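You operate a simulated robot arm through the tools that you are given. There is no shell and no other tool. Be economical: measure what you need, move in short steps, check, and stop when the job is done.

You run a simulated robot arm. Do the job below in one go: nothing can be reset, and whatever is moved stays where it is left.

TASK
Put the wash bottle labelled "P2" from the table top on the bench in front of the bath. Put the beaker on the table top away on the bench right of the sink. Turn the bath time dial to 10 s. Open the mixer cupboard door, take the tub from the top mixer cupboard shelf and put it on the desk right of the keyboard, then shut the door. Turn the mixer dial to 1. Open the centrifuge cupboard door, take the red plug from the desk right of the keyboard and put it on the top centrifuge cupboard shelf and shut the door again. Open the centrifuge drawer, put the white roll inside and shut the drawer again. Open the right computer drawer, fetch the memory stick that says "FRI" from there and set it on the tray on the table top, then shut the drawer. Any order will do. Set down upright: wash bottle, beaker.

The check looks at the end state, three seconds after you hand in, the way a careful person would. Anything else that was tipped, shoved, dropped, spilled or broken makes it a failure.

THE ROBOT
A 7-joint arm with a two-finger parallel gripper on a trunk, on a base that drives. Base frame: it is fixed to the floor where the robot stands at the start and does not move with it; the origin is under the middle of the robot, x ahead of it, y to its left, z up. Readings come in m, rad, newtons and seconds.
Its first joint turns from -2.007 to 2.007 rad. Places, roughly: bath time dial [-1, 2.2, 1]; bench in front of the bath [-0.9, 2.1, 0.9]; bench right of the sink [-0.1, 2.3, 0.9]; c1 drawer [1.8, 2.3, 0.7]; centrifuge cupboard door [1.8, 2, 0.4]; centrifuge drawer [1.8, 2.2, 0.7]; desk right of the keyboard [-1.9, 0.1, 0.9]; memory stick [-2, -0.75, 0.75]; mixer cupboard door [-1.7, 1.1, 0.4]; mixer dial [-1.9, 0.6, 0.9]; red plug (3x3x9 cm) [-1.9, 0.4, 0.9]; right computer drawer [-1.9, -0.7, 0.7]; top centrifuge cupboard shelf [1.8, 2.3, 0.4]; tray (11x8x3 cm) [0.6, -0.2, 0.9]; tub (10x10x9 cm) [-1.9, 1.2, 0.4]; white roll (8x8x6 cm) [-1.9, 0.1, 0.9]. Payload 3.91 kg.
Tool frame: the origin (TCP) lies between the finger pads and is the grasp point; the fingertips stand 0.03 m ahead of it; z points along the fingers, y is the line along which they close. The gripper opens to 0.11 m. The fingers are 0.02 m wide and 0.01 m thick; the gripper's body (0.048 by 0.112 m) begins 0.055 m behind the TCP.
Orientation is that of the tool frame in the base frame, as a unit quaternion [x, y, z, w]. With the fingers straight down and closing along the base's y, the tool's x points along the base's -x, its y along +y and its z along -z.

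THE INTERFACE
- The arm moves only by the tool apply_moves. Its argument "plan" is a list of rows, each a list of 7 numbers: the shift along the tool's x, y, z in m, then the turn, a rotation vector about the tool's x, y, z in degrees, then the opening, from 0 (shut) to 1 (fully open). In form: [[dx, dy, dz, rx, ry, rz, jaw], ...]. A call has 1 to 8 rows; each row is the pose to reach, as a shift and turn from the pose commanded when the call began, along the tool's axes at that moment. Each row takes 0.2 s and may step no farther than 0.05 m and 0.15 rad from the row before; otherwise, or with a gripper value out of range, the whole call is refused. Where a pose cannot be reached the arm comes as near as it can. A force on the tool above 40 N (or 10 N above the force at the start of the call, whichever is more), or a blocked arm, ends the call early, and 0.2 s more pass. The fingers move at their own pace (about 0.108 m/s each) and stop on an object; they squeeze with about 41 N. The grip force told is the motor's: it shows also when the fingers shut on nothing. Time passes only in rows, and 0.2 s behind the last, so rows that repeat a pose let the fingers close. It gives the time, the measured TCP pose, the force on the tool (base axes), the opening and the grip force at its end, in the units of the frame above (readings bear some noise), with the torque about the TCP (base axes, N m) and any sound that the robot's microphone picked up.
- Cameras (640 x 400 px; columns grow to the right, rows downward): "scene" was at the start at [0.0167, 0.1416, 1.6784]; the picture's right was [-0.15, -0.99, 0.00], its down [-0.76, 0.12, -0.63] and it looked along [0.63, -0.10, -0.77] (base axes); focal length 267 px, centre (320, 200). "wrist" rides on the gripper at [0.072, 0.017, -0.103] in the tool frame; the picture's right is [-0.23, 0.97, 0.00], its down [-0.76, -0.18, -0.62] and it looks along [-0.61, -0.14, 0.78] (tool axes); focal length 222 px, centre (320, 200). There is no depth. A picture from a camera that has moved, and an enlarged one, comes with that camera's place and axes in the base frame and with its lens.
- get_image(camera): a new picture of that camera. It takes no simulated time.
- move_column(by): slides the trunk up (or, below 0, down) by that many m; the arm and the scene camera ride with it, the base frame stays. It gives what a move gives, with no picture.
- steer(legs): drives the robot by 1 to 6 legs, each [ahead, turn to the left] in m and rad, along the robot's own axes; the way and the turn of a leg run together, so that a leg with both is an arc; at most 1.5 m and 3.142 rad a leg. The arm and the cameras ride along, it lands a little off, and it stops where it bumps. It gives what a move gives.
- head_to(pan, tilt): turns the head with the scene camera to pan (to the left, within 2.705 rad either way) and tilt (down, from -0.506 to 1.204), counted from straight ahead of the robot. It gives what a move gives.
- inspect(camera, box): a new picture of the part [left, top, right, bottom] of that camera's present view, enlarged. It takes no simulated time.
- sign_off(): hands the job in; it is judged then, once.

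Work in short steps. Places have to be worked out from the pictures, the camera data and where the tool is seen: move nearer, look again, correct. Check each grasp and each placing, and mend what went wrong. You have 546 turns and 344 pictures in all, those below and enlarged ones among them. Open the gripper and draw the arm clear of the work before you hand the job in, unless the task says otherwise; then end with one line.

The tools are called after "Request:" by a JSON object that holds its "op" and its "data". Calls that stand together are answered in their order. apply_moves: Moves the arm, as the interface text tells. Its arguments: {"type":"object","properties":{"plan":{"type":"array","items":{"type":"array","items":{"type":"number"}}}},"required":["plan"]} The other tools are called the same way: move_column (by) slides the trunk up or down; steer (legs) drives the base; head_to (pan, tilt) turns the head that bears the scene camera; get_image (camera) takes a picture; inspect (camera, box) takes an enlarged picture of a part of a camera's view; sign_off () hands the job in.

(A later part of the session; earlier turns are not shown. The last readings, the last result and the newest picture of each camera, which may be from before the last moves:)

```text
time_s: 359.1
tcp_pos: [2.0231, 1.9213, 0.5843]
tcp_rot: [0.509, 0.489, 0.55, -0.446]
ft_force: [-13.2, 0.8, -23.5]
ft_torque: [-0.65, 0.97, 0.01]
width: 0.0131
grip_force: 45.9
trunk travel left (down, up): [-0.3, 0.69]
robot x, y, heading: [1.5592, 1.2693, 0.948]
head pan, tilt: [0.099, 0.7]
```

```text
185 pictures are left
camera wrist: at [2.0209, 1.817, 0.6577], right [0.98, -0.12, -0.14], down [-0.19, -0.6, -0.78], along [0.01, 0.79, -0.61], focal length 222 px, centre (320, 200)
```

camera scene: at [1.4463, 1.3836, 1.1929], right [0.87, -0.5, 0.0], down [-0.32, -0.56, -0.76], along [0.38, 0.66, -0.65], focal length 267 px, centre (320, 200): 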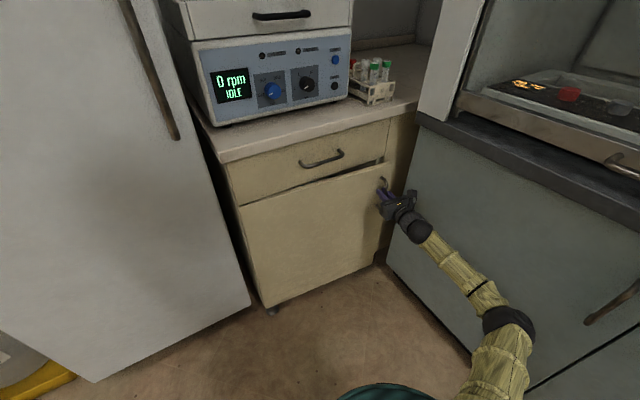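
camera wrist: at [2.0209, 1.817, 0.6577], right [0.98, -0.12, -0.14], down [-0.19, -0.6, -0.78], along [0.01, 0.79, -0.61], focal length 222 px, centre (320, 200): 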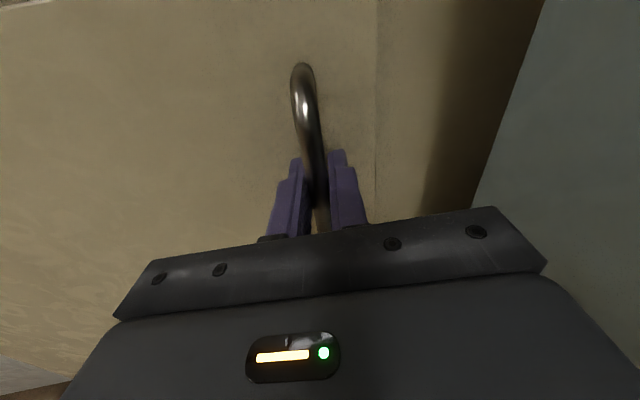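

The arm seems cramped here. I let go and back off a little to see how far the door stays open.

Request:
{"op": "apply_moves", "data": {"plan": [[0, 0, 0, 0, 0, 0, 0.3], [0, 0, 0, 0, 0, 0, 0.5], [0, 0, -0.03, 0, 0, 0, 0.5], [0, 0, -0.06, 0, 0, 0, 0.5]]}}

Request:
{"op": "get_image", "data": {"camera": "wrist"}}

Request:
{"op": "get_image", "data": {"camera": "scene"}}

```text
time_s: 359.9
tcp_pos: [1.9962, 1.9214, 0.6017]
tcp_rot: [0.496, 0.497, 0.548, -0.454]
ft_force: [25.3, -4.2, -6.5]
ft_torque: [-0.21, 0.57, -0.03]
width: 0.0672
grip_force: 12.0
trunk travel left (down, up): [-0.3, 0.69]
robot x, y, heading: [1.5568, 1.2685, 0.948]
head pan, tilt: [0.099, 0.7]
stopped in row 4: the force on the tool passed its limit (the readings are from after the stop); the commanded pose is now the measured one
```

```text
184 pictures are left
camera wrist: at [1.9965, 1.8159, 0.6743], right [0.99, -0.09, -0.14], down [-0.16, -0.6, -0.78], along [-0.01, 0.79, -0.61], focal length 222 px, centre (320, 200)
```

wrist: 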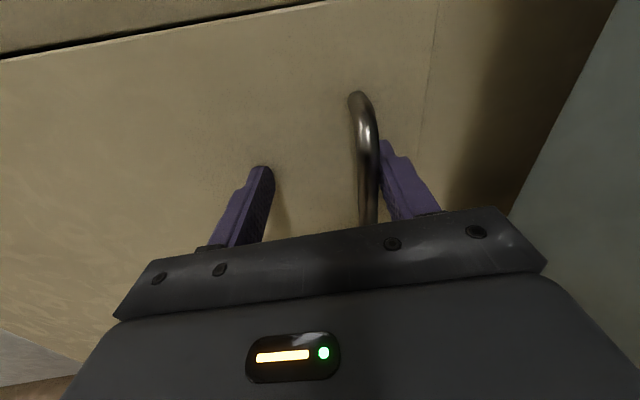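

```text
183 pictures are left
camera scene: at [1.4451, 1.3812, 1.1934], right [0.87, -0.5, 0.0], down [-0.32, -0.56, -0.76], along [0.38, 0.66, -0.65], focal length 267 px, centre (320, 200)
```

scene: 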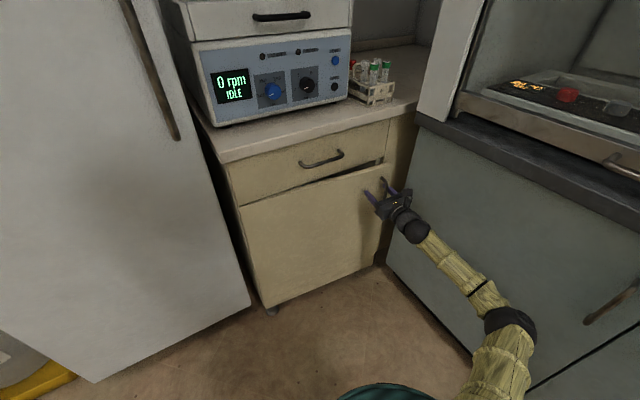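

The arm is at a limit in this posture. I reverse the base with a slight right turn so the hand slides straight back off the handle.

Request:
{"op": "steer", "data": {"legs": [[-0.1, -0.09]]}}

Request:
{"op": "get_image", "data": {"camera": "wrist"}}

```text
time_s: 361.1
tcp_pos: [1.9817, 1.7999, 0.6039]
tcp_rot: [0.512, 0.478, 0.567, -0.434]
ft_force: [0.5, -0.1, 0.0]
ft_torque: [0.0, -0.01, 0.0]
width: 0.0549
grip_force: 0.0
trunk travel left (down, up): [-0.3, 0.69]
robot x, y, heading: [1.4972, 1.1845, 0.859]
head pan, tilt: [0.099, 0.7]
```

```text
182 pictures are left
camera wrist: at [1.9741, 1.6952, 0.6758], right [0.98, -0.16, -0.13], down [-0.2, -0.58, -0.79], along [0.05, 0.8, -0.6], focal length 222 px, centre (320, 200)
```

wrist: 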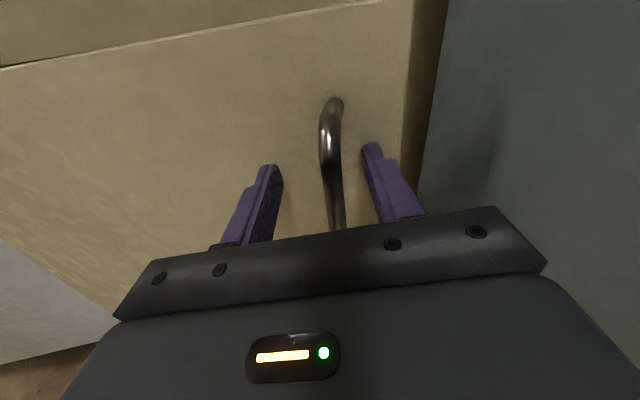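

The door came along and is now about 17° open. I take the handle again and this time pull with the base.

Request:
{"op": "apply_moves", "data": {"plan": [[0, 0.004, 0.02, 0, 0, 0, 0.5], [0, 0.006, 0.035, 0, 0, 0, 0.5], [0, 0.006, 0.035, 0, 0, 0, 0.2], [0, 0.006, 0.035, 0, 0, 0, 0], [0, 0.006, 0.035, 0, 0, 0, 0]]}}

Request:
{"op": "get_image", "data": {"camera": "wrist"}}

```text
time_s: 362.3
tcp_pos: [2.0, 1.8299, 0.6069]
tcp_rot: [0.516, 0.474, 0.568, -0.431]
ft_force: [34.4, -11.9, 9.4]
ft_torque: [-1.0, 1.17, -0.01]
width: 0.0129
grip_force: 44.9
trunk travel left (down, up): [-0.3, 0.69]
robot x, y, heading: [1.4943, 1.1851, 0.855]
head pan, tilt: [0.099, 0.7]
```

```text
181 pictures are left
camera wrist: at [1.992, 1.7249, 0.6787], right [0.98, -0.18, -0.13], down [-0.21, -0.58, -0.79], along [0.06, 0.8, -0.6], focal length 222 px, centre (320, 200)
```

wrist: 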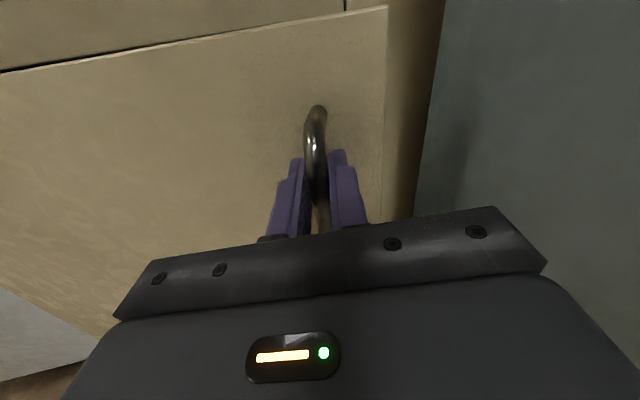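

Request:
{"op": "steer", "data": {"legs": [[-0.1, -0.05]]}}

Request:
{"op": "get_image", "data": {"camera": "scene"}}

```text
time_s: 363.4
tcp_pos: [1.9589, 1.7362, 0.6074]
tcp_rot: [0.523, 0.465, 0.577, -0.421]
ft_force: [8.6, -4.5, 6.5]
ft_torque: [1.04, 0.78, -0.01]
width: 0.0131
grip_force: 44.6
trunk travel left (down, up): [-0.3, 0.69]
robot x, y, heading: [1.4305, 1.1166, 0.813]
head pan, tilt: [0.099, 0.7]
```

```text
180 pictures are left
camera scene: at [1.3315, 1.2415, 1.1934], right [0.79, -0.61, 0.0], down [-0.4, -0.51, -0.77], along [0.47, 0.6, -0.64], focal length 267 px, centre (320, 200)
```

scene: 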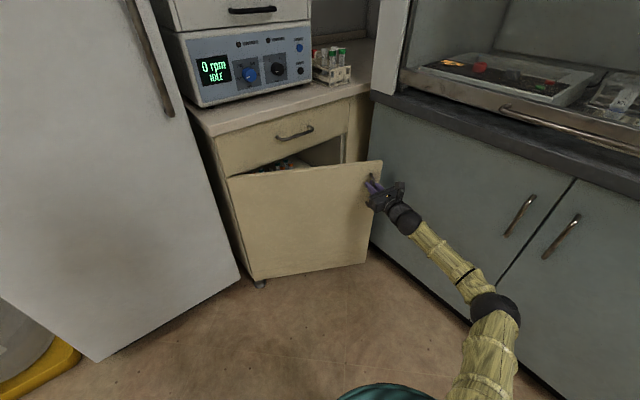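

It works: about 30° open. A bit more the same way.

Request:
{"op": "steer", "data": {"legs": [[-0.1, -0.02]]}}

Request:
{"op": "get_image", "data": {"camera": "scene"}}

```text
time_s: 364.6
tcp_pos: [1.8977, 1.6555, 0.6067]
tcp_rot: [0.527, 0.461, 0.58, -0.417]
ft_force: [-12.3, 11.2, 3.1]
ft_torque: [0.44, 0.9, -0.02]
width: 0.013
grip_force: 45.2
trunk travel left (down, up): [-0.3, 0.69]
robot x, y, heading: [1.3595, 1.0403, 0.784]
head pan, tilt: [0.099, 0.7]
```

```text
179 pictures are left
camera scene: at [1.2629, 1.1729, 1.1932], right [0.78, -0.63, 0.0], down [-0.41, -0.5, -0.76], along [0.48, 0.59, -0.64], focal length 267 px, centre (320, 200)
```

scene: 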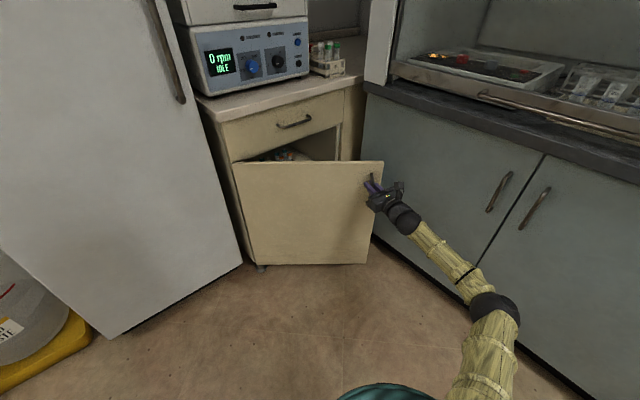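

About 42° open. I let go and draw the hand back.

Request:
{"op": "apply_moves", "data": {"plan": [[0, 0, 0, 0, 0, 0, 0.3], [0, 0, 0, 0, 0, 0, 0.5], [0, 0, -0.03, 0, 0, 0, 0.5], [0, 0, -0.06, 0, 0, 0, 0.5], [0, 0, -0.09, 0, 0, 0, 0.5]]}}

Request:
{"op": "get_image", "data": {"camera": "wrist"}}

Request:
{"op": "get_image", "data": {"camera": "scene"}}

```text
time_s: 365.8
tcp_pos: [1.8798, 1.5658, 0.6071]
tcp_rot: [0.523, 0.464, 0.584, -0.412]
ft_force: [-0.4, -0.2, -0.5]
ft_torque: [-0.02, -0.02, -0.01]
width: 0.055
grip_force: 0.1
trunk travel left (down, up): [-0.3, 0.69]
robot x, y, heading: [1.3634, 1.04, 0.792]
head pan, tilt: [0.099, 0.7]
```

```text
178 pictures are left
camera wrist: at [1.864, 1.462, 0.6789], right [0.97, -0.22, -0.12], down [-0.23, -0.57, -0.79], along [0.11, 0.79, -0.6], focal length 222 px, centre (320, 200)
```

wrist: 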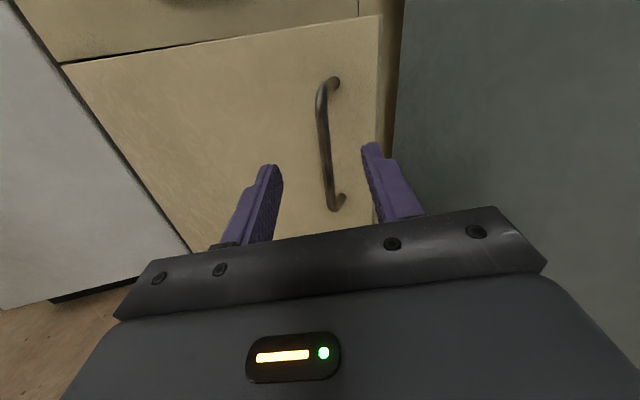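

```text
177 pictures are left
camera scene: at [1.2639, 1.1727, 1.1932], right [0.78, -0.63, 0.0], down [-0.41, -0.5, -0.76], along [0.48, 0.59, -0.64], focal length 267 px, centre (320, 200)
```

scene: 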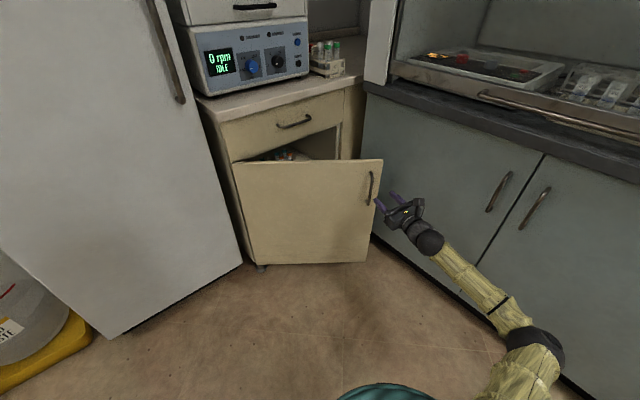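

The door is about 37° open. I close the fingers, move right of the door's edge and advance to get behind it.

Request:
{"op": "apply_moves", "data": {"plan": [[0, 0.035, 0.008, 0, 0, 0, 0], [0, 0.07, 0.016, 0, 0, 0, 0], [0, 0.1, 0.023, 0, 0, 0, 0]]}}

Request:
{"op": "steer", "data": {"legs": [[0.12, 0]]}}

Request:
{"op": "get_image", "data": {"camera": "wrist"}}

Request:
{"op": "get_image", "data": {"camera": "scene"}}

```text
time_s: 366.6
tcp_pos: [1.9772, 1.568, 0.6134]
tcp_rot: [0.526, 0.461, 0.58, -0.417]
ft_force: [0.3, -0.3, -1.1]
ft_torque: [-0.01, 0.02, 0.0]
width: 0.0
grip_force: 38.1
trunk travel left (down, up): [-0.3, 0.69]
robot x, y, heading: [1.3625, 1.045, 0.785]
head pan, tilt: [0.099, 0.7]
```

```text
time_s: 367.8
tcp_pos: [2.0601, 1.6554, 0.6134]
tcp_rot: [0.525, 0.462, 0.58, -0.417]
ft_force: [-0.8, 0.4, 0.0]
ft_torque: [0.0, -0.01, 0.02]
width: 0.0
grip_force: 37.8
trunk travel left (down, up): [-0.3, 0.69]
robot x, y, heading: [1.4479, 1.1256, 0.794]
head pan, tilt: [0.099, 0.7]
```

```text
176 pictures are left
camera wrist: at [2.0462, 1.5503, 0.6856], right [0.97, -0.22, -0.13], down [-0.24, -0.57, -0.79], along [0.1, 0.79, -0.6], focal length 222 px, centre (320, 200)
```

wrist: 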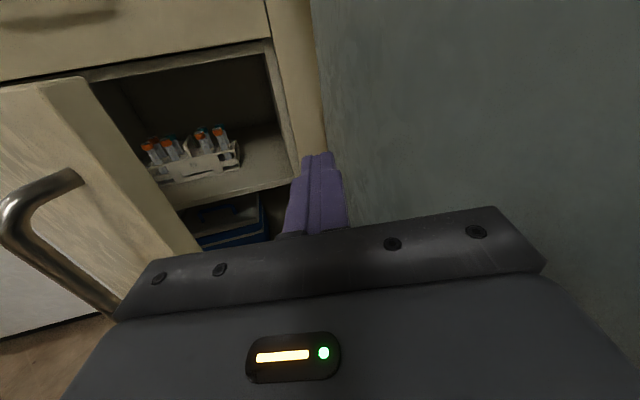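

```text
175 pictures are left
camera scene: at [1.3478, 1.2574, 1.1933], right [0.78, -0.63, 0.0], down [-0.4, -0.5, -0.76], along [0.48, 0.6, -0.64], focal length 267 px, centre (320, 200)
```

scene: 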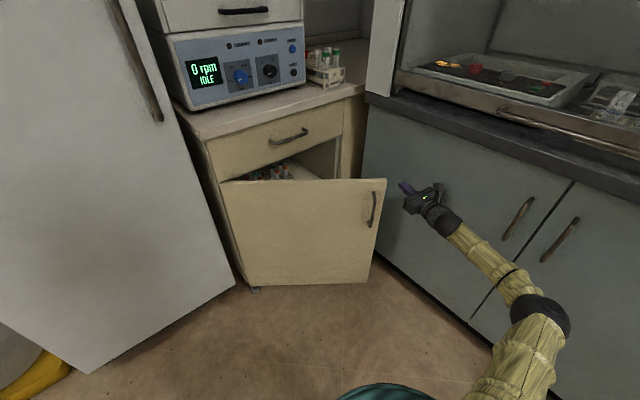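

I'm beside the door edge; the shelf with a tube rack is visible. I go forward, then sweep left against the inner face.

Request:
{"op": "apply_moves", "data": {"plan": [[0, -0.009, 0.04, 0, 0, 0, 0], [0, -0.018, 0.078, 0, 0, 0, 0], [0, -0.06, 0.068, 0, 0, 0, 0], [0, -0.1, 0.059, 0, 0, 0, 0], [0, -0.14, 0.05, 0, 0, 0, 0], [0, -0.18, 0.04, 0, 0, 0, 0], [0, -0.22, 0.03, 0, 0, 0, 0], [0, -0.26, 0.02, 0, 0, 0, 0]]}}

Request:
{"op": "get_image", "data": {"camera": "scene"}}

```text
time_s: 368.6
tcp_pos: [2.0339, 1.7282, 0.6113]
tcp_rot: [0.533, 0.454, 0.584, -0.411]
ft_force: [0.1, -0.5, -0.2]
ft_torque: [-0.02, -0.04, 0.0]
width: 0.0
grip_force: 38.0
trunk travel left (down, up): [-0.3, 0.69]
robot x, y, heading: [1.443, 1.1299, 0.795]
head pan, tilt: [0.099, 0.7]
stopped in row 4: the force on the tool passed its limit (the readings are from after the stop); the commanded pose is now the measured one
```

```text
174 pictures are left
camera scene: at [1.3478, 1.2575, 1.1933], right [0.78, -0.63, 0.0], down [-0.4, -0.5, -0.76], along [0.48, 0.6, -0.64], focal length 267 px, centre (320, 200)
```

scene: 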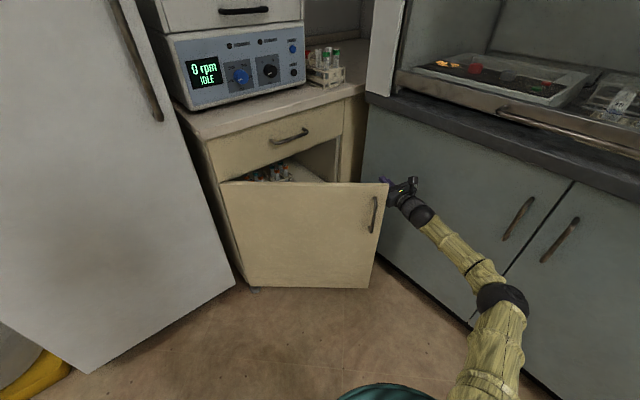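

The hand met the door's edge too fast. I push again in smaller steps, left and slightly back.

Request:
{"op": "apply_moves", "data": {"plan": [[0, -0.015, -0.004, 0, 0, 0, 0], [0, -0.03, -0.01, 0, 0, 0, 0], [0, -0.045, -0.016, 0, 0, 0, 0], [0, -0.06, -0.022, 0, 0, 0, 0], [0, -0.075, -0.028, 0, 0, 0, 0], [0, -0.09, -0.034, 0, 0, 0, 0]]}}

Request:
{"op": "get_image", "data": {"camera": "scene"}}

Request:
{"op": "get_image", "data": {"camera": "wrist"}}

```text
time_s: 369.2
tcp_pos: [2.0209, 1.7182, 0.6105]
tcp_rot: [0.54, 0.446, 0.587, -0.407]
ft_force: [0.6, -0.6, 0.7]
ft_torque: [0.02, 0.0, 0.0]
width: 0.0
grip_force: 37.5
trunk travel left (down, up): [-0.3, 0.69]
robot x, y, heading: [1.4436, 1.127, 0.798]
head pan, tilt: [0.099, 0.7]
stopped in row 2: the force on the tool passed its limit (the readings are from after the stop); the commanded pose is now the measured one
```

```text
173 pictures are left
camera scene: at [1.3481, 1.2573, 1.1933], right [0.78, -0.63, 0.0], down [-0.4, -0.5, -0.76], along [0.48, 0.6, -0.64], focal length 267 px, centre (320, 200)
```

scene: 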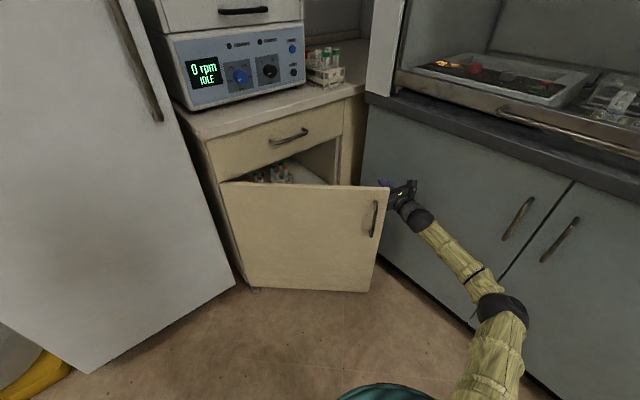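

```text
172 pictures are left
camera wrist: at [2.0026, 1.615, 0.682], right [0.95, -0.27, -0.14], down [-0.27, -0.55, -0.79], along [0.13, 0.79, -0.6], focal length 222 px, centre (320, 200)
```

wrist: 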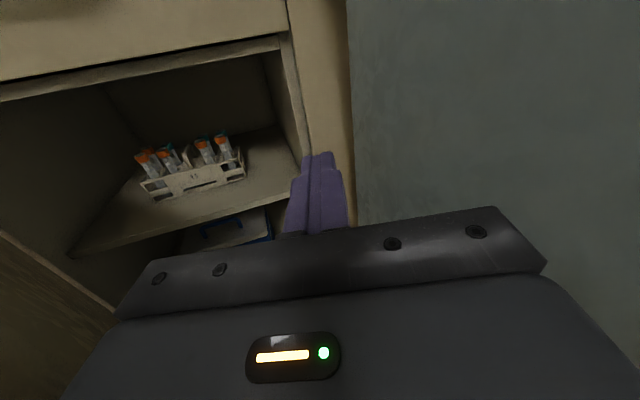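

The pushes advance the door only slightly before the limit trips. I try pushing with the base instead (reverse, which moves the hand left and back).

Request:
{"op": "steer", "data": {"legs": [[-0.1, 0.03]]}}

Request:
{"op": "get_image", "data": {"camera": "scene"}}

```text
time_s: 370.1
tcp_pos: [1.9975, 1.6941, 0.6094]
tcp_rot: [0.542, 0.444, 0.588, -0.404]
ft_force: [0.1, 0.1, 0.0]
ft_torque: [0.02, 0.05, -0.02]
width: 0.0002
grip_force: 37.2
trunk travel left (down, up): [-0.3, 0.69]
robot x, y, heading: [1.4172, 1.1045, 0.802]
head pan, tilt: [0.099, 0.7]
stopped in leg 1: the robot was blocked; the commanded pose is now the measured one
```

```text
171 pictures are left
camera scene: at [1.3215, 1.2308, 1.1933], right [0.78, -0.62, 0.0], down [-0.4, -0.51, -0.76], along [0.47, 0.6, -0.64], focal length 267 px, centre (320, 200)
```

scene: 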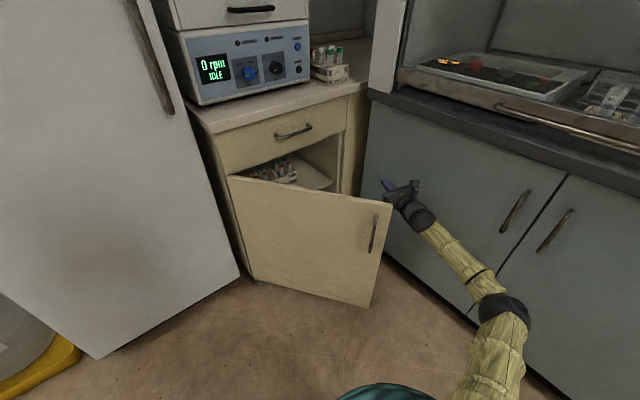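

Door now about 53°. I sweep the arm left again in gentle steps.

Request:
{"op": "apply_moves", "data": {"plan": [[0, -0.03, -0.005, 0, 0, 0, 0], [0, -0.06, -0.01, 0, 0, 0, 0], [0, -0.09, -0.015, 0, 0, 0, 0], [0, -0.12, -0.02, 0, 0, 0, 0], [0, -0.15, -0.025, 0, 0, 0, 0], [0, -0.18, -0.03, 0, 0, 0, 0], [0, -0.21, -0.035, 0, 0, 0, 0], [0, -0.24, -0.04, 0, 0, 0, 0]]}}

Request:
{"op": "get_image", "data": {"camera": "scene"}}

```text
time_s: 371.1
tcp_pos: [1.8969, 1.7039, 0.676]
tcp_rot: [0.492, 0.472, 0.632, -0.368]
ft_force: [-0.5, -0.5, -0.5]
ft_torque: [0.0, -0.03, -0.02]
width: 0.0
grip_force: 38.1
trunk travel left (down, up): [-0.3, 0.69]
robot x, y, heading: [1.417, 1.1011, 0.803]
head pan, tilt: [0.099, 0.7]
stopped in row 4: the arm was blocked; the commanded pose is now the measured one
```

```text
170 pictures are left
camera scene: at [1.3217, 1.2308, 1.1933], right [0.78, -0.62, 0.0], down [-0.4, -0.51, -0.76], along [0.47, 0.6, -0.64], focal length 267 px, centre (320, 200)
```

scene: 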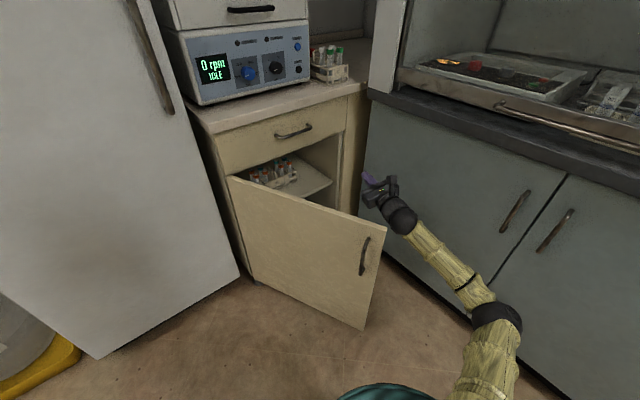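

The arm again reached a posture limit. Turning the base left will sweep the hand and carry the door further open.

Request:
{"op": "steer", "data": {"legs": [[0, 0.3]]}}

Request:
{"op": "get_image", "data": {"camera": "scene"}}

```text
time_s: 372.5
tcp_pos: [1.6961, 1.8188, 0.6759]
tcp_rot: [0.414, 0.542, 0.569, -0.46]
ft_force: [0.1, -0.3, 0.4]
ft_torque: [0.02, 0.02, -0.02]
width: 0.0
grip_force: 37.4
trunk travel left (down, up): [-0.3, 0.69]
robot x, y, heading: [1.4186, 1.1005, 1.108]
head pan, tilt: [0.099, 0.7]
```

```text
169 pictures are left
camera scene: at [1.2872, 1.1953, 1.1933], right [0.93, -0.36, 0.0], down [-0.23, -0.6, -0.76], along [0.27, 0.71, -0.64], focal length 267 px, centre (320, 200)
```

scene: 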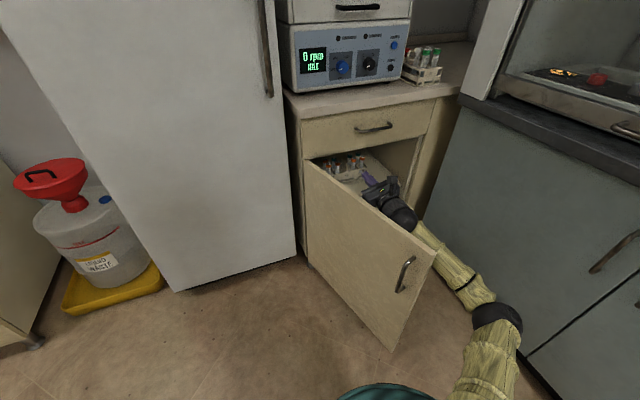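

The door is at about 72°; opened further it would meet my base, so I lift the arm over the door, and move the base back to about (1.62, 0.95).

Request:
{"op": "move_column", "data": {"by": 0.36}}

Request:
{"op": "steer", "data": {"legs": [[0, 1.39], [-0.25, 0], [0, -1.2]]}}

Request:
{"op": "get_image", "data": {"camera": "scene"}}

```text
time_s: 376.0
tcp_pos: [1.6959, 1.8204, 1.0363]
tcp_rot: [0.414, 0.542, 0.569, -0.46]
ft_force: [0.5, -0.1, 0.4]
ft_torque: [0.03, -0.03, -0.01]
width: 0.0
grip_force: 37.4
trunk travel left (down, up): [-0.66, 0.33]
robot x, y, heading: [1.4196, 1.1034, 1.108]
head pan, tilt: [0.099, 0.7]
```

```text
time_s: 384.1
tcp_pos: [1.7295, 1.7141, 1.0346]
tcp_rot: [0.353, 0.583, 0.516, -0.519]
ft_force: [0.8, 0.0, -0.6]
ft_torque: [0.0, -0.03, -0.02]
width: 0.0004
grip_force: 37.2
trunk travel left (down, up): [-0.66, 0.33]
robot x, y, heading: [1.6147, 0.9554, 1.328]
head pan, tilt: [0.099, 0.7]
```

```text
168 pictures are left
camera scene: at [1.4657, 1.0175, 1.5533], right [0.99, -0.15, 0.0], down [-0.09, -0.64, -0.76], along [0.11, 0.76, -0.64], focal length 267 px, centre (320, 200)
```

scene: 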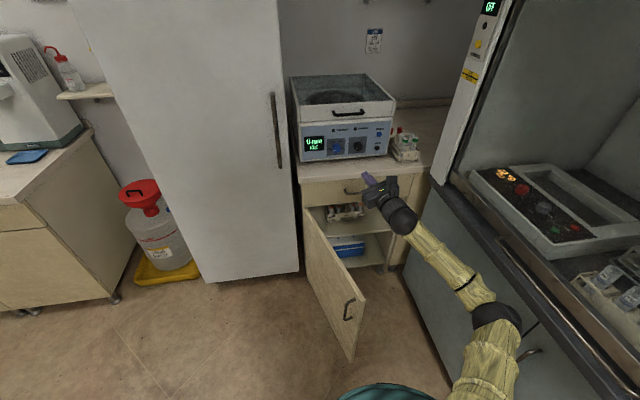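

I level and straighten the hand, lower it inside the door, then turn the base left to push.

Request:
{"op": "apply_moves", "data": {"plan": [[0, 0.015, 0, -5, -1.3, 4.3, 0], [0, 0.03, 0, -9.5, -2.6, 8.7, 0], [0, 0.045, 0, -14, -4, 13, 0]]}}

Request:
{"op": "move_column", "data": {"by": -0.4}}

Request:
{"op": "steer", "data": {"legs": [[0, 0.35]]}}

Request:
{"op": "get_image", "data": {"camera": "scene"}}

Request:
{"op": "get_image", "data": {"camera": "wrist"}}

```text
time_s: 384.9
tcp_pos: [1.7733, 1.7239, 1.0616]
tcp_rot: [0.485, 0.491, 0.52, -0.504]
ft_force: [0.5, 0.5, 0.4]
ft_torque: [-0.02, -0.02, 0.0]
width: 0.0
grip_force: 37.7
trunk travel left (down, up): [-0.66, 0.33]
robot x, y, heading: [1.6136, 0.9554, 1.324]
head pan, tilt: [0.099, 0.7]
```

```text
time_s: 388.8
tcp_pos: [1.7707, 1.7252, 0.6614]
tcp_rot: [0.483, 0.493, 0.517, -0.506]
ft_force: [0.1, -0.3, -0.5]
ft_torque: [0.03, -0.02, 0.03]
width: 0.0
grip_force: 38.1
trunk travel left (down, up): [-0.26, 0.73]
robot x, y, heading: [1.6135, 0.9556, 1.322]
head pan, tilt: [0.099, 0.7]
```

```text
time_s: 390.3
tcp_pos: [1.5288, 1.739, 0.6664]
tcp_rot: [-0.405, -0.559, -0.44, 0.575]
ft_force: [6.6, -2.4, -0.4]
ft_torque: [0.09, 0.11, 0.53]
width: 0.0
grip_force: 38.0
trunk travel left (down, up): [-0.26, 0.73]
robot x, y, heading: [1.6148, 0.953, 1.649]
head pan, tilt: [0.099, 0.7]
stopped in leg 1: the force on the tool passed its limit (the readings are from after the stop); the commanded pose is now the measured one
```

```text
167 pictures are left
camera scene: at [1.4538, 0.9659, 1.1534], right [0.98, 0.18, 0.0], down [0.11, -0.63, -0.76], along [-0.14, 0.75, -0.64], focal length 267 px, centre (320, 200)
```

scene: 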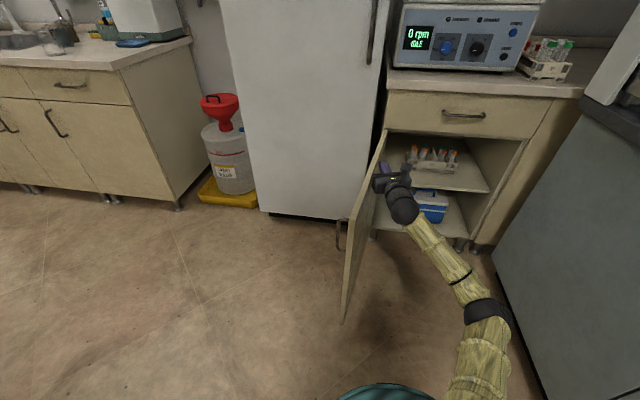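

```text
166 pictures are left
camera wrist: at [1.5742, 1.6408, 0.7341], right [0.94, 0.29, -0.2], down [0.02, -0.61, -0.79], along [-0.35, 0.74, -0.57], focal length 222 px, centre (320, 200)
```

wrist: 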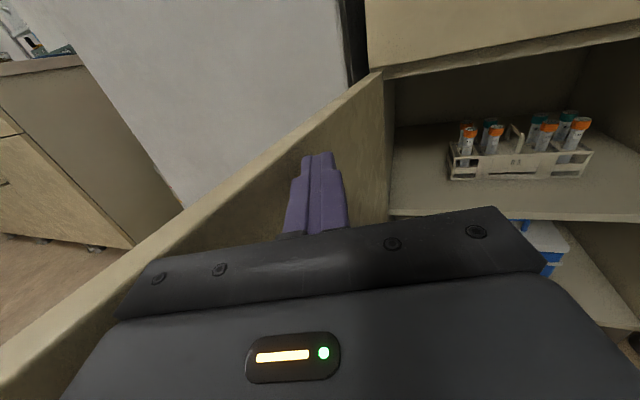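

The door is wide open and the shelf (z≈0.41, rack at x≈1.83) is accessible. Now I fetch the plug: raise the arm and drive back to the desk.

Request:
{"op": "move_column", "data": {"by": 0.4}}

Request:
{"op": "steer", "data": {"legs": [[0, 1.04], [0.8, 0], [0, 0.49], [1.35, 0]]}}

Request:
{"op": "steer", "data": {"legs": [[0, 1.23], [0.83, 0], [0, -1.27]]}}

Request:
{"op": "head_to", "data": {"pan": 0.0, "tilt": 0.7}}

Request:
{"op": "get_image", "data": {"camera": "scene"}}

```text
time_s: 394.1
tcp_pos: [1.5273, 1.7391, 1.0653]
tcp_rot: [-0.405, -0.56, -0.439, 0.575]
ft_force: [0.1, -0.6, 0.6]
ft_torque: [-0.02, 0.04, 0.02]
width: 0.0001
grip_force: 37.8
trunk travel left (down, up): [-0.66, 0.33]
robot x, y, heading: [1.6126, 0.9527, 1.649]
head pan, tilt: [0.099, 0.7]
```

```text
time_s: 408.8
tcp_pos: [-1.2392, 1.036, 1.0657]
tcp_rot: [0.119, -0.679, 0.106, 0.716]
ft_force: [0.1, 0.6, 0.2]
ft_torque: [-0.01, 0.01, 0.0]
width: 0.0001
grip_force: 38.1
trunk travel left (down, up): [-0.66, 0.33]
robot x, y, heading: [-0.4581, 1.1417, -3.037]
head pan, tilt: [0.099, 0.7]
```

```text
time_s: 419.4
tcp_pos: [-1.457, 0.2867, 1.0647]
tcp_rot: [0.1, -0.684, 0.086, 0.718]
ft_force: [-0.5, -0.1, -0.7]
ft_torque: [0.01, 0.01, -0.01]
width: 0.0001
grip_force: 37.3
trunk travel left (down, up): [-0.66, 0.33]
robot x, y, heading: [-0.6699, 0.3492, -3.092]
head pan, tilt: [0.099, 0.7]
```

```text
time_s: 420.0
tcp_pos: [-1.4582, 0.2862, 1.0656]
tcp_rot: [0.099, -0.684, 0.085, 0.718]
ft_force: [-0.2, -0.8, 0.3]
ft_torque: [0.01, -0.02, 0.0]
width: 0.0
grip_force: 37.4
trunk travel left (down, up): [-0.66, 0.33]
robot x, y, heading: [-0.6682, 0.346, -3.101]
head pan, tilt: [0.0, 0.7]
```

```text
165 pictures are left
camera scene: at [-0.6889, 0.1941, 1.5533], right [-0.05, 1.0, 0.0], down [0.64, 0.03, -0.76], along [-0.76, -0.03, -0.64], focal length 267 px, centre (320, 200)
```

scene: 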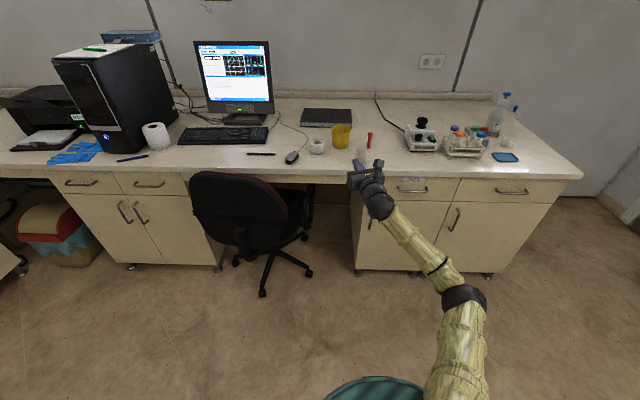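

I straighten the hand to −x, shift it right to the plug's line, then pitch it 45° down.

Request:
{"op": "apply_moves", "data": {"plan": [[0, 0.03, 0, -5, 0, 0, 0.5], [0, 0.06, 0, -10, 0, 0, 0.6], [0, 0.1, 0, -15, -2, -1, 0.6]]}}

Request:
{"op": "apply_moves", "data": {"plan": [[0, 0, 0, 0, -8.5, 0, 0.6], [0, 0, 0, 0, -17, 0, 0.6], [0, 0, 0, 0, -25.5, 0, 0.6], [0, 0, 0, 0, -34, 0, 0.6], [0, 0, 0, 0, -43, 0, 0.6]]}}

Request:
{"op": "get_image", "data": {"camera": "wrist"}}

```text
time_s: 420.8
tcp_pos: [-1.4813, 0.3833, 1.0657]
tcp_rot: [0.011, -0.7, -0.013, 0.714]
ft_force: [-0.4, 0.0, 0.9]
ft_torque: [0.04, 0.02, 0.0]
width: 0.0659
grip_force: 0.0
trunk travel left (down, up): [-0.66, 0.33]
robot x, y, heading: [-0.6698, 0.3489, -3.096]
head pan, tilt: [0.0, 0.7]
```

```text
refused: row 5 steps farther than a row can; nothing moved
```

```text
164 pictures are left
camera wrist: at [-1.3762, 0.3985, 1.1372], right [0.0, 0.98, -0.19], down [0.61, -0.15, -0.78], along [-0.79, -0.12, -0.6], focal length 222 px, centre (320, 200)
```

wrist: 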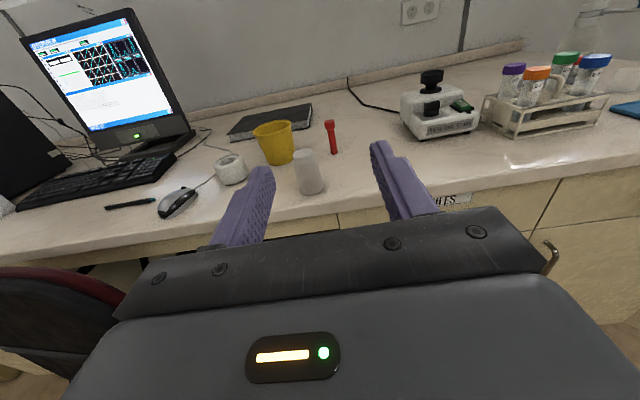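

Plug at (-1.905, 0.388). I pitch down in allowed steps.

Request:
{"op": "apply_moves", "data": {"plan": [[0, 0, 0, 0, -8.5, 0, 0.6], [0, 0, 0, 0, -17, 0, 0.6], [0, 0, 0, 0, -25.5, 0, 0.6], [0, 0, 0, 0, -34, 0, 0.6], [0, 0, 0, 0, -42.5, 0, 0.6]]}}

Request:
{"op": "steer", "data": {"legs": [[0.27, -0.03]]}}

Request:
{"op": "get_image", "data": {"camera": "wrist"}}

```text
time_s: 422.0
tcp_pos: [-1.4817, 0.3836, 1.0686]
tcp_rot: [-0.006, 0.911, 0.017, -0.411]
ft_force: [0.6, 0.3, -0.5]
ft_torque: [0.01, 0.01, -0.01]
width: 0.0662
grip_force: 0.0
trunk travel left (down, up): [-0.66, 0.33]
robot x, y, heading: [-0.6741, 0.3455, -3.096]
head pan, tilt: [0.0, 0.7]
```

```text
time_s: 423.9
tcp_pos: [-1.755, 0.3958, 1.0682]
tcp_rot: [0.005, 0.912, 0.021, -0.41]
ft_force: [-0.4, 0.0, 0.1]
ft_torque: [-0.02, -0.02, 0.03]
width: 0.0658
grip_force: 0.0
trunk travel left (down, up): [-0.66, 0.33]
robot x, y, heading: [-0.9501, 0.3384, -3.124]
head pan, tilt: [0.0, 0.7]
```

```text
163 pictures are left
camera wrist: at [-1.7253, 0.4069, 1.1909], right [0.18, 0.97, -0.14], down [0.97, -0.2, -0.16], along [-0.19, -0.1, -0.98], focal length 222 px, centre (320, 200)
```

wrist: 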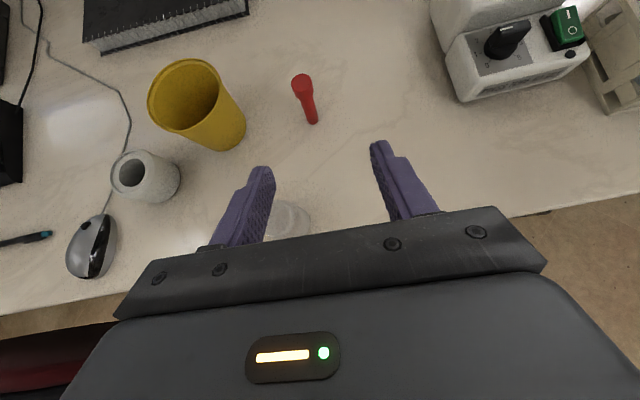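

The plug lies right along my tool axis, 0.2 m ahead. I go in stages with a 1.8 cm left correction.

Request:
{"op": "apply_moves", "data": {"plan": [[0, -0.005, 0.04, 0, 0, 0, 0.6], [0, -0.01, 0.08, 0, 0, 0, 0.6], [0, -0.015, 0.12, 0, 0, 0, 0.6], [0, -0.018, 0.15, 0, 0, 0, 0.6]]}}

Request:
{"op": "get_image", "data": {"camera": "wrist"}}

```text
time_s: 424.9
tcp_pos: [-1.8603, 0.3886, 0.9744]
tcp_rot: [0.006, 0.911, 0.021, -0.412]
ft_force: [-0.4, 1.4, -1.0]
ft_torque: [0.01, 0.03, 0.09]
width: 0.0657
grip_force: 0.0
out of reach, approached as far as the arm can: row 4
trunk travel left (down, up): [-0.66, 0.33]
robot x, y, heading: [-0.9432, 0.3363, -3.124]
head pan, tilt: [0.0, 0.7]
```

```text
162 pictures are left
camera wrist: at [-1.8299, 0.3994, 1.0977], right [0.18, 0.97, -0.14], down [0.97, -0.2, -0.17], along [-0.19, -0.1, -0.98], focal length 222 px, centre (320, 200)
```

wrist: 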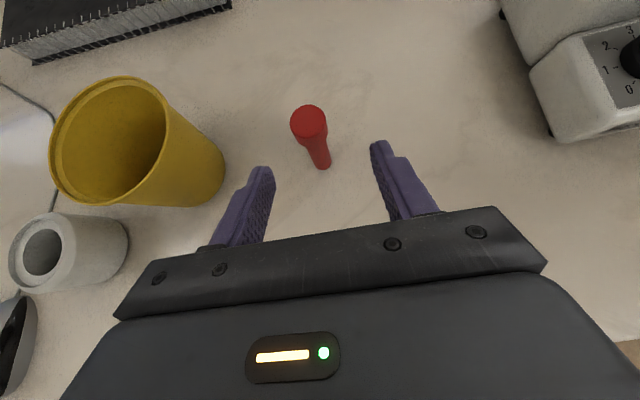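

Out of arm reach; I pull back a little, drive 0.07 nearer, then continue.

Request:
{"op": "apply_moves", "data": {"plan": [[0, 0, -0.04, 0, 0, 0, 0.6], [0, 0, -0.06, 0, 0, 0, 0.6]]}}

Request:
{"op": "steer", "data": {"legs": [[0.06, 0]]}}

Request:
{"op": "get_image", "data": {"camera": "wrist"}}

```text
time_s: 425.6
tcp_pos: [-1.8133, 0.3849, 1.0128]
tcp_rot: [0.006, 0.911, 0.021, -0.412]
ft_force: [0.5, 1.0, -0.5]
ft_torque: [-0.06, 0.01, 0.05]
width: 0.0657
grip_force: 0.1
trunk travel left (down, up): [-0.66, 0.33]
robot x, y, heading: [-0.9471, 0.3422, -3.121]
head pan, tilt: [0.0, 0.7]
```

```text
time_s: 426.5
tcp_pos: [-1.8715, 0.3803, 1.0124]
tcp_rot: [0.007, 0.911, 0.022, -0.411]
ft_force: [-1.1, -0.1, 0.0]
ft_torque: [-0.02, 0.03, 0.01]
width: 0.0659
grip_force: 0.0
trunk travel left (down, up): [-0.66, 0.33]
robot x, y, heading: [-1.0007, 0.3375, -3.125]
head pan, tilt: [0.0, 0.7]
```

```text
161 pictures are left
camera wrist: at [-1.8417, 0.3928, 1.1363], right [0.18, 0.97, -0.14], down [0.97, -0.2, -0.17], along [-0.19, -0.1, -0.98], focal length 222 px, centre (320, 200)
```

wrist: 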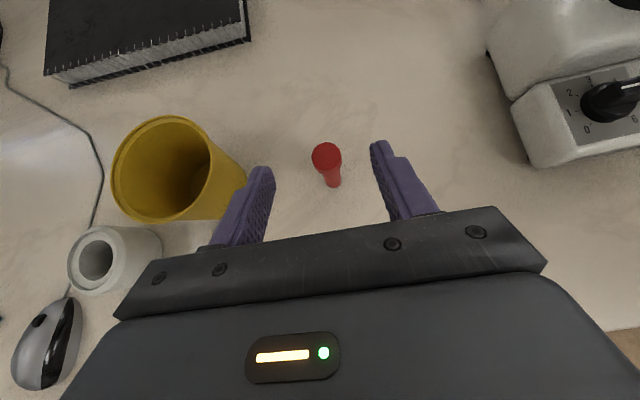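

Request:
{"op": "apply_moves", "data": {"plan": [[-0.012, 0.001, 0.027, 0, 0, 0, 0.6], [-0.024, 0.003, 0.054, 0, 0, 0, 0.6], [-0.033, 0.003, 0.075, 0, 0, 0, 0.6]]}}

Request:
{"op": "get_image", "data": {"camera": "wrist"}}

```text
time_s: 427.3
tcp_pos: [-1.9053, 0.3874, 0.9387]
tcp_rot: [0.006, 0.912, 0.022, -0.41]
ft_force: [1.1, -0.3, -0.3]
ft_torque: [0.0, 0.01, 0.01]
width: 0.0659
grip_force: 0.0
trunk travel left (down, up): [-0.66, 0.33]
robot x, y, heading: [-1.0046, 0.337, -3.12]
head pan, tilt: [0.0, 0.7]
```

```text
160 pictures are left
camera wrist: at [-1.8753, 0.3995, 1.0621], right [0.18, 0.97, -0.14], down [0.97, -0.2, -0.17], along [-0.19, -0.1, -0.98], focal length 222 px, centre (320, 200)
```

wrist: 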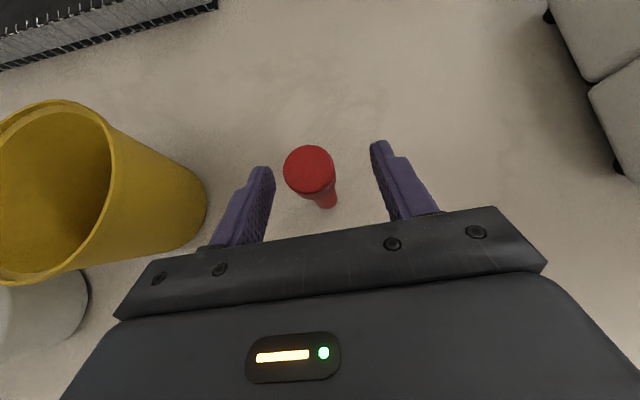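

The plug stands between the fingers. I close.

Request:
{"op": "apply_moves", "data": {"plan": [[0, 0, 0, 0, 0, 0, 0.35], [0, 0, 0, 0, 0, 0, 0.15], [0, 0, 0, 0, 0, 0, 0.1], [0, 0, 0, 0, 0, 0, 0.1], [0, 0, 0, 0, 0, 0, 0.1]]}}

Request:
{"op": "get_image", "data": {"camera": "wrist"}}

```text
time_s: 428.5
tcp_pos: [-1.9053, 0.3871, 0.9392]
tcp_rot: [0.006, 0.911, 0.022, -0.411]
ft_force: [0.2, 0.2, -0.5]
ft_torque: [0.0, 0.03, 0.0]
width: 0.0191
grip_force: 40.7
trunk travel left (down, up): [-0.66, 0.33]
robot x, y, heading: [-1.0016, 0.3389, -3.12]
head pan, tilt: [0.0, 0.7]
```

```text
159 pictures are left
camera wrist: at [-1.875, 0.3999, 1.0628], right [0.18, 0.97, -0.14], down [0.97, -0.2, -0.17], along [-0.19, -0.1, -0.98], focal length 222 px, centre (320, 200)
```

wrist: 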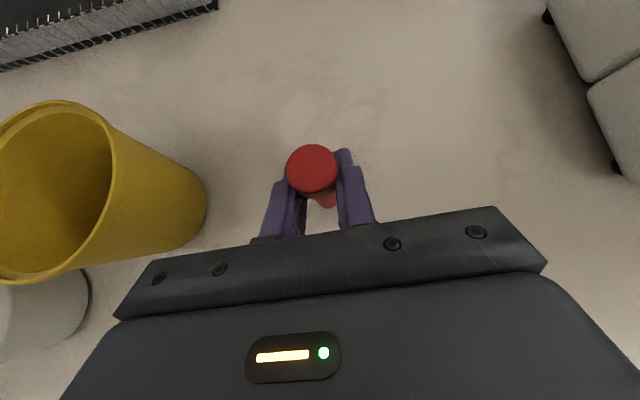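

Plug held (1.9 cm). I lift, and drive back to the centrifuge in reverse so the hand trails on the free side.

Request:
{"op": "move_column", "data": {"by": 0.2}}

Request:
{"op": "steer", "data": {"legs": [[-0.35, 0], [0, 1.263], [-0.89, 0], [0, -1.285], [-1.3, 0]]}}

Request:
{"op": "steer", "data": {"legs": [[0, -0.33], [-0.72, 0]]}}

```text
time_s: 430.7
tcp_pos: [-1.9036, 0.3885, 1.1395]
tcp_rot: [0.006, 0.911, 0.022, -0.412]
ft_force: [0.7, -0.5, 0.7]
ft_torque: [0.03, -0.01, 0.03]
width: 0.0191
grip_force: 41.4
trunk travel left (down, up): [-0.86, 0.13]
robot x, y, heading: [-1.0024, 0.3383, -3.124]
head pan, tilt: [0.0, 0.7]
```

```text
time_s: 449.6
tcp_pos: [-0.0102, 1.2417, 1.1405]
tcp_rot: [0.035, 0.911, 0.034, -0.411]
ft_force: [0.9, 0.3, -1.3]
ft_torque: [0.01, 0.02, -0.01]
width: 0.022
grip_force: 40.5
trunk travel left (down, up): [-0.86, 0.13]
robot x, y, heading: [0.8845, 1.1362, 3.089]
head pan, tilt: [0.0, 0.7]
```

```text
time_s: 454.5
tcp_pos: [0.7286, 1.2649, 1.1403]
tcp_rot: [0.183, 0.893, 0.101, -0.4]
ft_force: [0.6, 0.1, 0.0]
ft_torque: [0.01, 0.01, -0.01]
width: 0.0221
grip_force: 40.7
trunk travel left (down, up): [-0.86, 0.13]
robot x, y, heading: [1.544, 0.8716, 2.766]
head pan, tilt: [0.0, 0.7]
```

Arrived at (1.54, 0.87). I turn to face the cabinet and check the grip.

Request:
{"op": "steer", "data": {"legs": [[0, -1.19]]}}

Request:
{"op": "get_image", "data": {"camera": "wrist"}}

Request:
{"op": "get_image", "data": {"camera": "scene"}}

```text
time_s: 457.9
tcp_pos: [1.5999, 1.7766, 1.1399]
tcp_rot: [0.65, 0.639, 0.307, -0.275]
ft_force: [-0.1, -0.1, 0.0]
ft_torque: [-0.02, 0.02, 0.01]
width: 0.0156
grip_force: 40.8
trunk travel left (down, up): [-0.86, 0.13]
robot x, y, heading: [1.5424, 0.8728, 1.581]
head pan, tilt: [0.0, 0.7]
```

```text
158 pictures are left
camera wrist: at [1.6108, 1.7466, 1.2626], right [0.97, -0.18, -0.14], down [-0.21, -0.96, -0.17], along [-0.1, 0.19, -0.98], focal length 222 px, centre (320, 200)
```

wrist: 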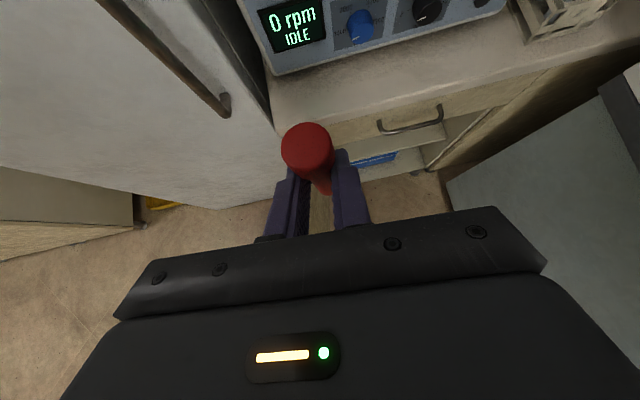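

```text
157 pictures are left
camera scene: at [1.391, 0.8973, 1.7533], right [1.0, 0.01, 0.0], down [0.01, -0.64, -0.76], along [-0.01, 0.76, -0.64], focal length 267 px, centre (320, 200)
```

scene: 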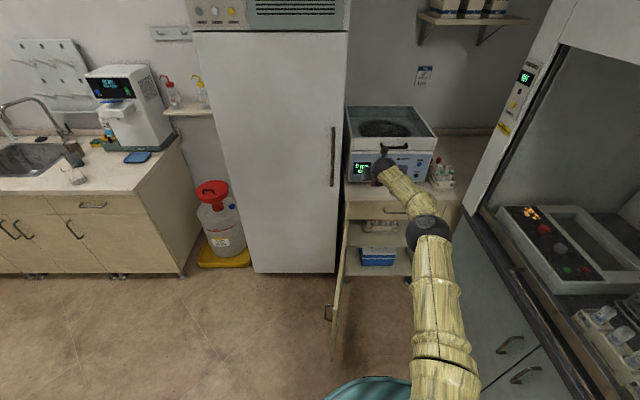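

I zoom to see how the plug sits in the fingers.

Request:
{"op": "inspect", "data": {"camera": "wrist", "box": [240, 100, 400, 240]}}

Request:
{"op": "inspect", "data": {"camera": "scene", "box": [330, 130, 450, 220]}}

```text
2.86 times, centred on (320, 170) of wrist
camera zoom: at [1.6108, 1.7466, 1.2626], right [0.97, -0.18, -0.14], down [-0.21, -0.96, -0.17], along [-0.1, 0.19, -0.98], focal length 635 px, centre (320, 286)
```

zoom: 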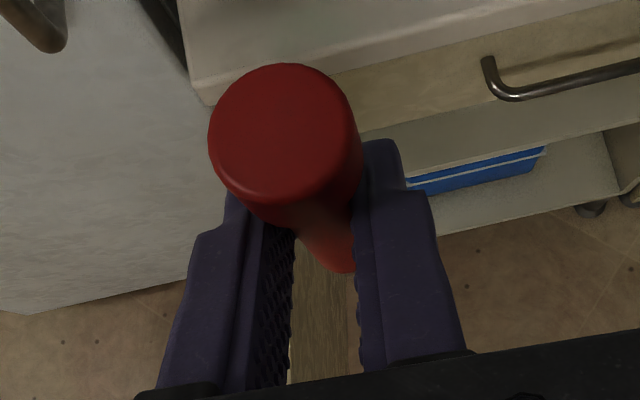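

```text
4.44 times, centred on (390, 175) of scene
camera zoom: at [1.391, 0.8973, 1.7533], right [1.0, 0.01, 0.0], down [0.01, -0.64, -0.76], along [-0.01, 0.76, -0.64], focal length 1188 px, centre (9, 311)
```

zoom: 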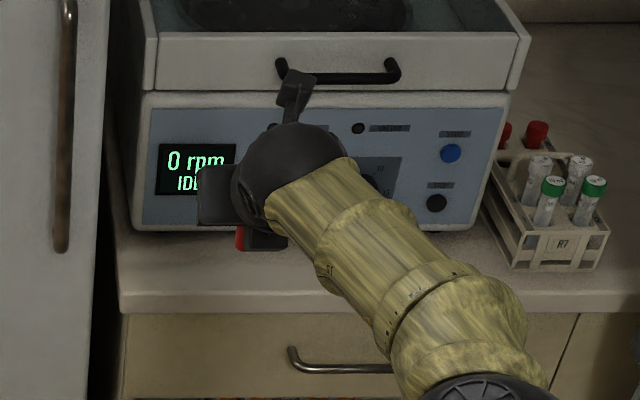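

By geometry the plug is upright, just a bit nearer the fingertips. I shift right away from the open door and lower to shelf height outside the cabinet.

Request:
{"op": "apply_moves", "data": {"plan": [[0, 0.04, 0, 0, 0, 0, 0.1], [0, 0.075, 0, 0, 0, 0, 0.1]]}}

Request:
{"op": "move_column", "data": {"by": -0.35}}

Request:
{"op": "move_column", "data": {"by": -0.28}}

Request:
{"op": "get_image", "data": {"camera": "wrist"}}

Request:
{"op": "get_image", "data": {"camera": "scene"}}

```text
time_s: 458.5
tcp_pos: [1.674, 1.7746, 1.1424]
tcp_rot: [0.651, 0.638, 0.307, -0.274]
ft_force: [0.1, 0.1, -0.1]
ft_torque: [0.0, 0.01, -0.02]
width: 0.0156
grip_force: 40.8
trunk travel left (down, up): [-0.86, 0.13]
robot x, y, heading: [1.5409, 0.8777, 1.583]
head pan, tilt: [0.0, 0.7]
```

```text
time_s: 461.9
tcp_pos: [1.6743, 1.7739, 0.7934]
tcp_rot: [0.65, 0.638, 0.307, -0.275]
ft_force: [-0.7, -0.4, 0.0]
ft_torque: [-0.01, 0.03, -0.01]
width: 0.0156
grip_force: 41.7
trunk travel left (down, up): [-0.51, 0.48]
robot x, y, heading: [1.5402, 0.8729, 1.581]
head pan, tilt: [0.0, 0.7]
```

```text
time_s: 464.8
tcp_pos: [1.6744, 1.7736, 0.5121]
tcp_rot: [0.65, 0.639, 0.307, -0.275]
ft_force: [0.4, 0.2, 0.4]
ft_torque: [0.02, 0.0, -0.01]
width: 0.0157
grip_force: 41.3
trunk travel left (down, up): [-0.23, 0.76]
robot x, y, heading: [1.5441, 0.8744, 1.581]
head pan, tilt: [0.0, 0.7]
```

```text
154 pictures are left
camera wrist: at [1.6863, 1.7432, 0.6354], right [0.97, -0.18, -0.14], down [-0.21, -0.96, -0.17], along [-0.1, 0.19, -0.98], focal length 222 px, centre (320, 200)
```

wrist: 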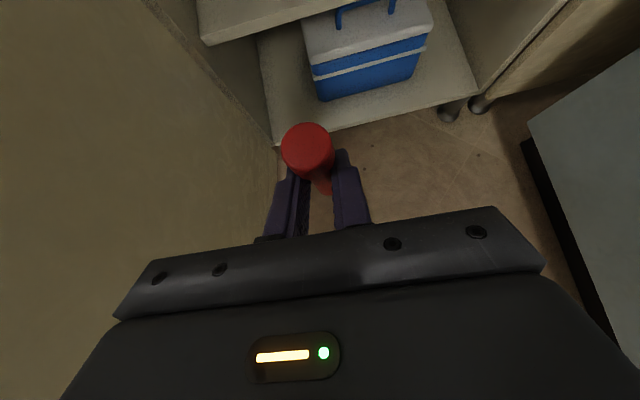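

```text
153 pictures are left
camera scene: at [1.3908, 0.8971, 1.1233], right [1.0, 0.01, 0.0], down [0.01, -0.64, -0.76], along [-0.01, 0.76, -0.64], focal length 267 px, centre (320, 200)
```

scene: 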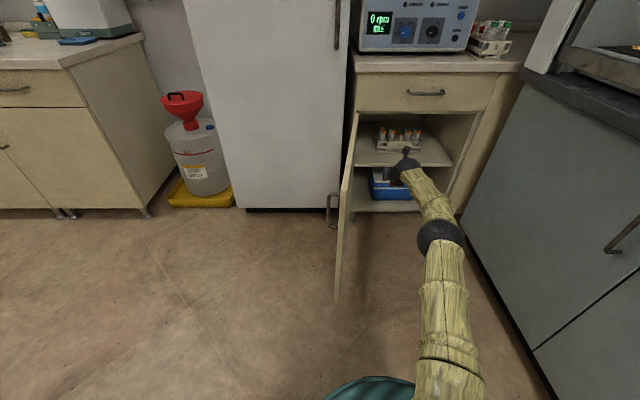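

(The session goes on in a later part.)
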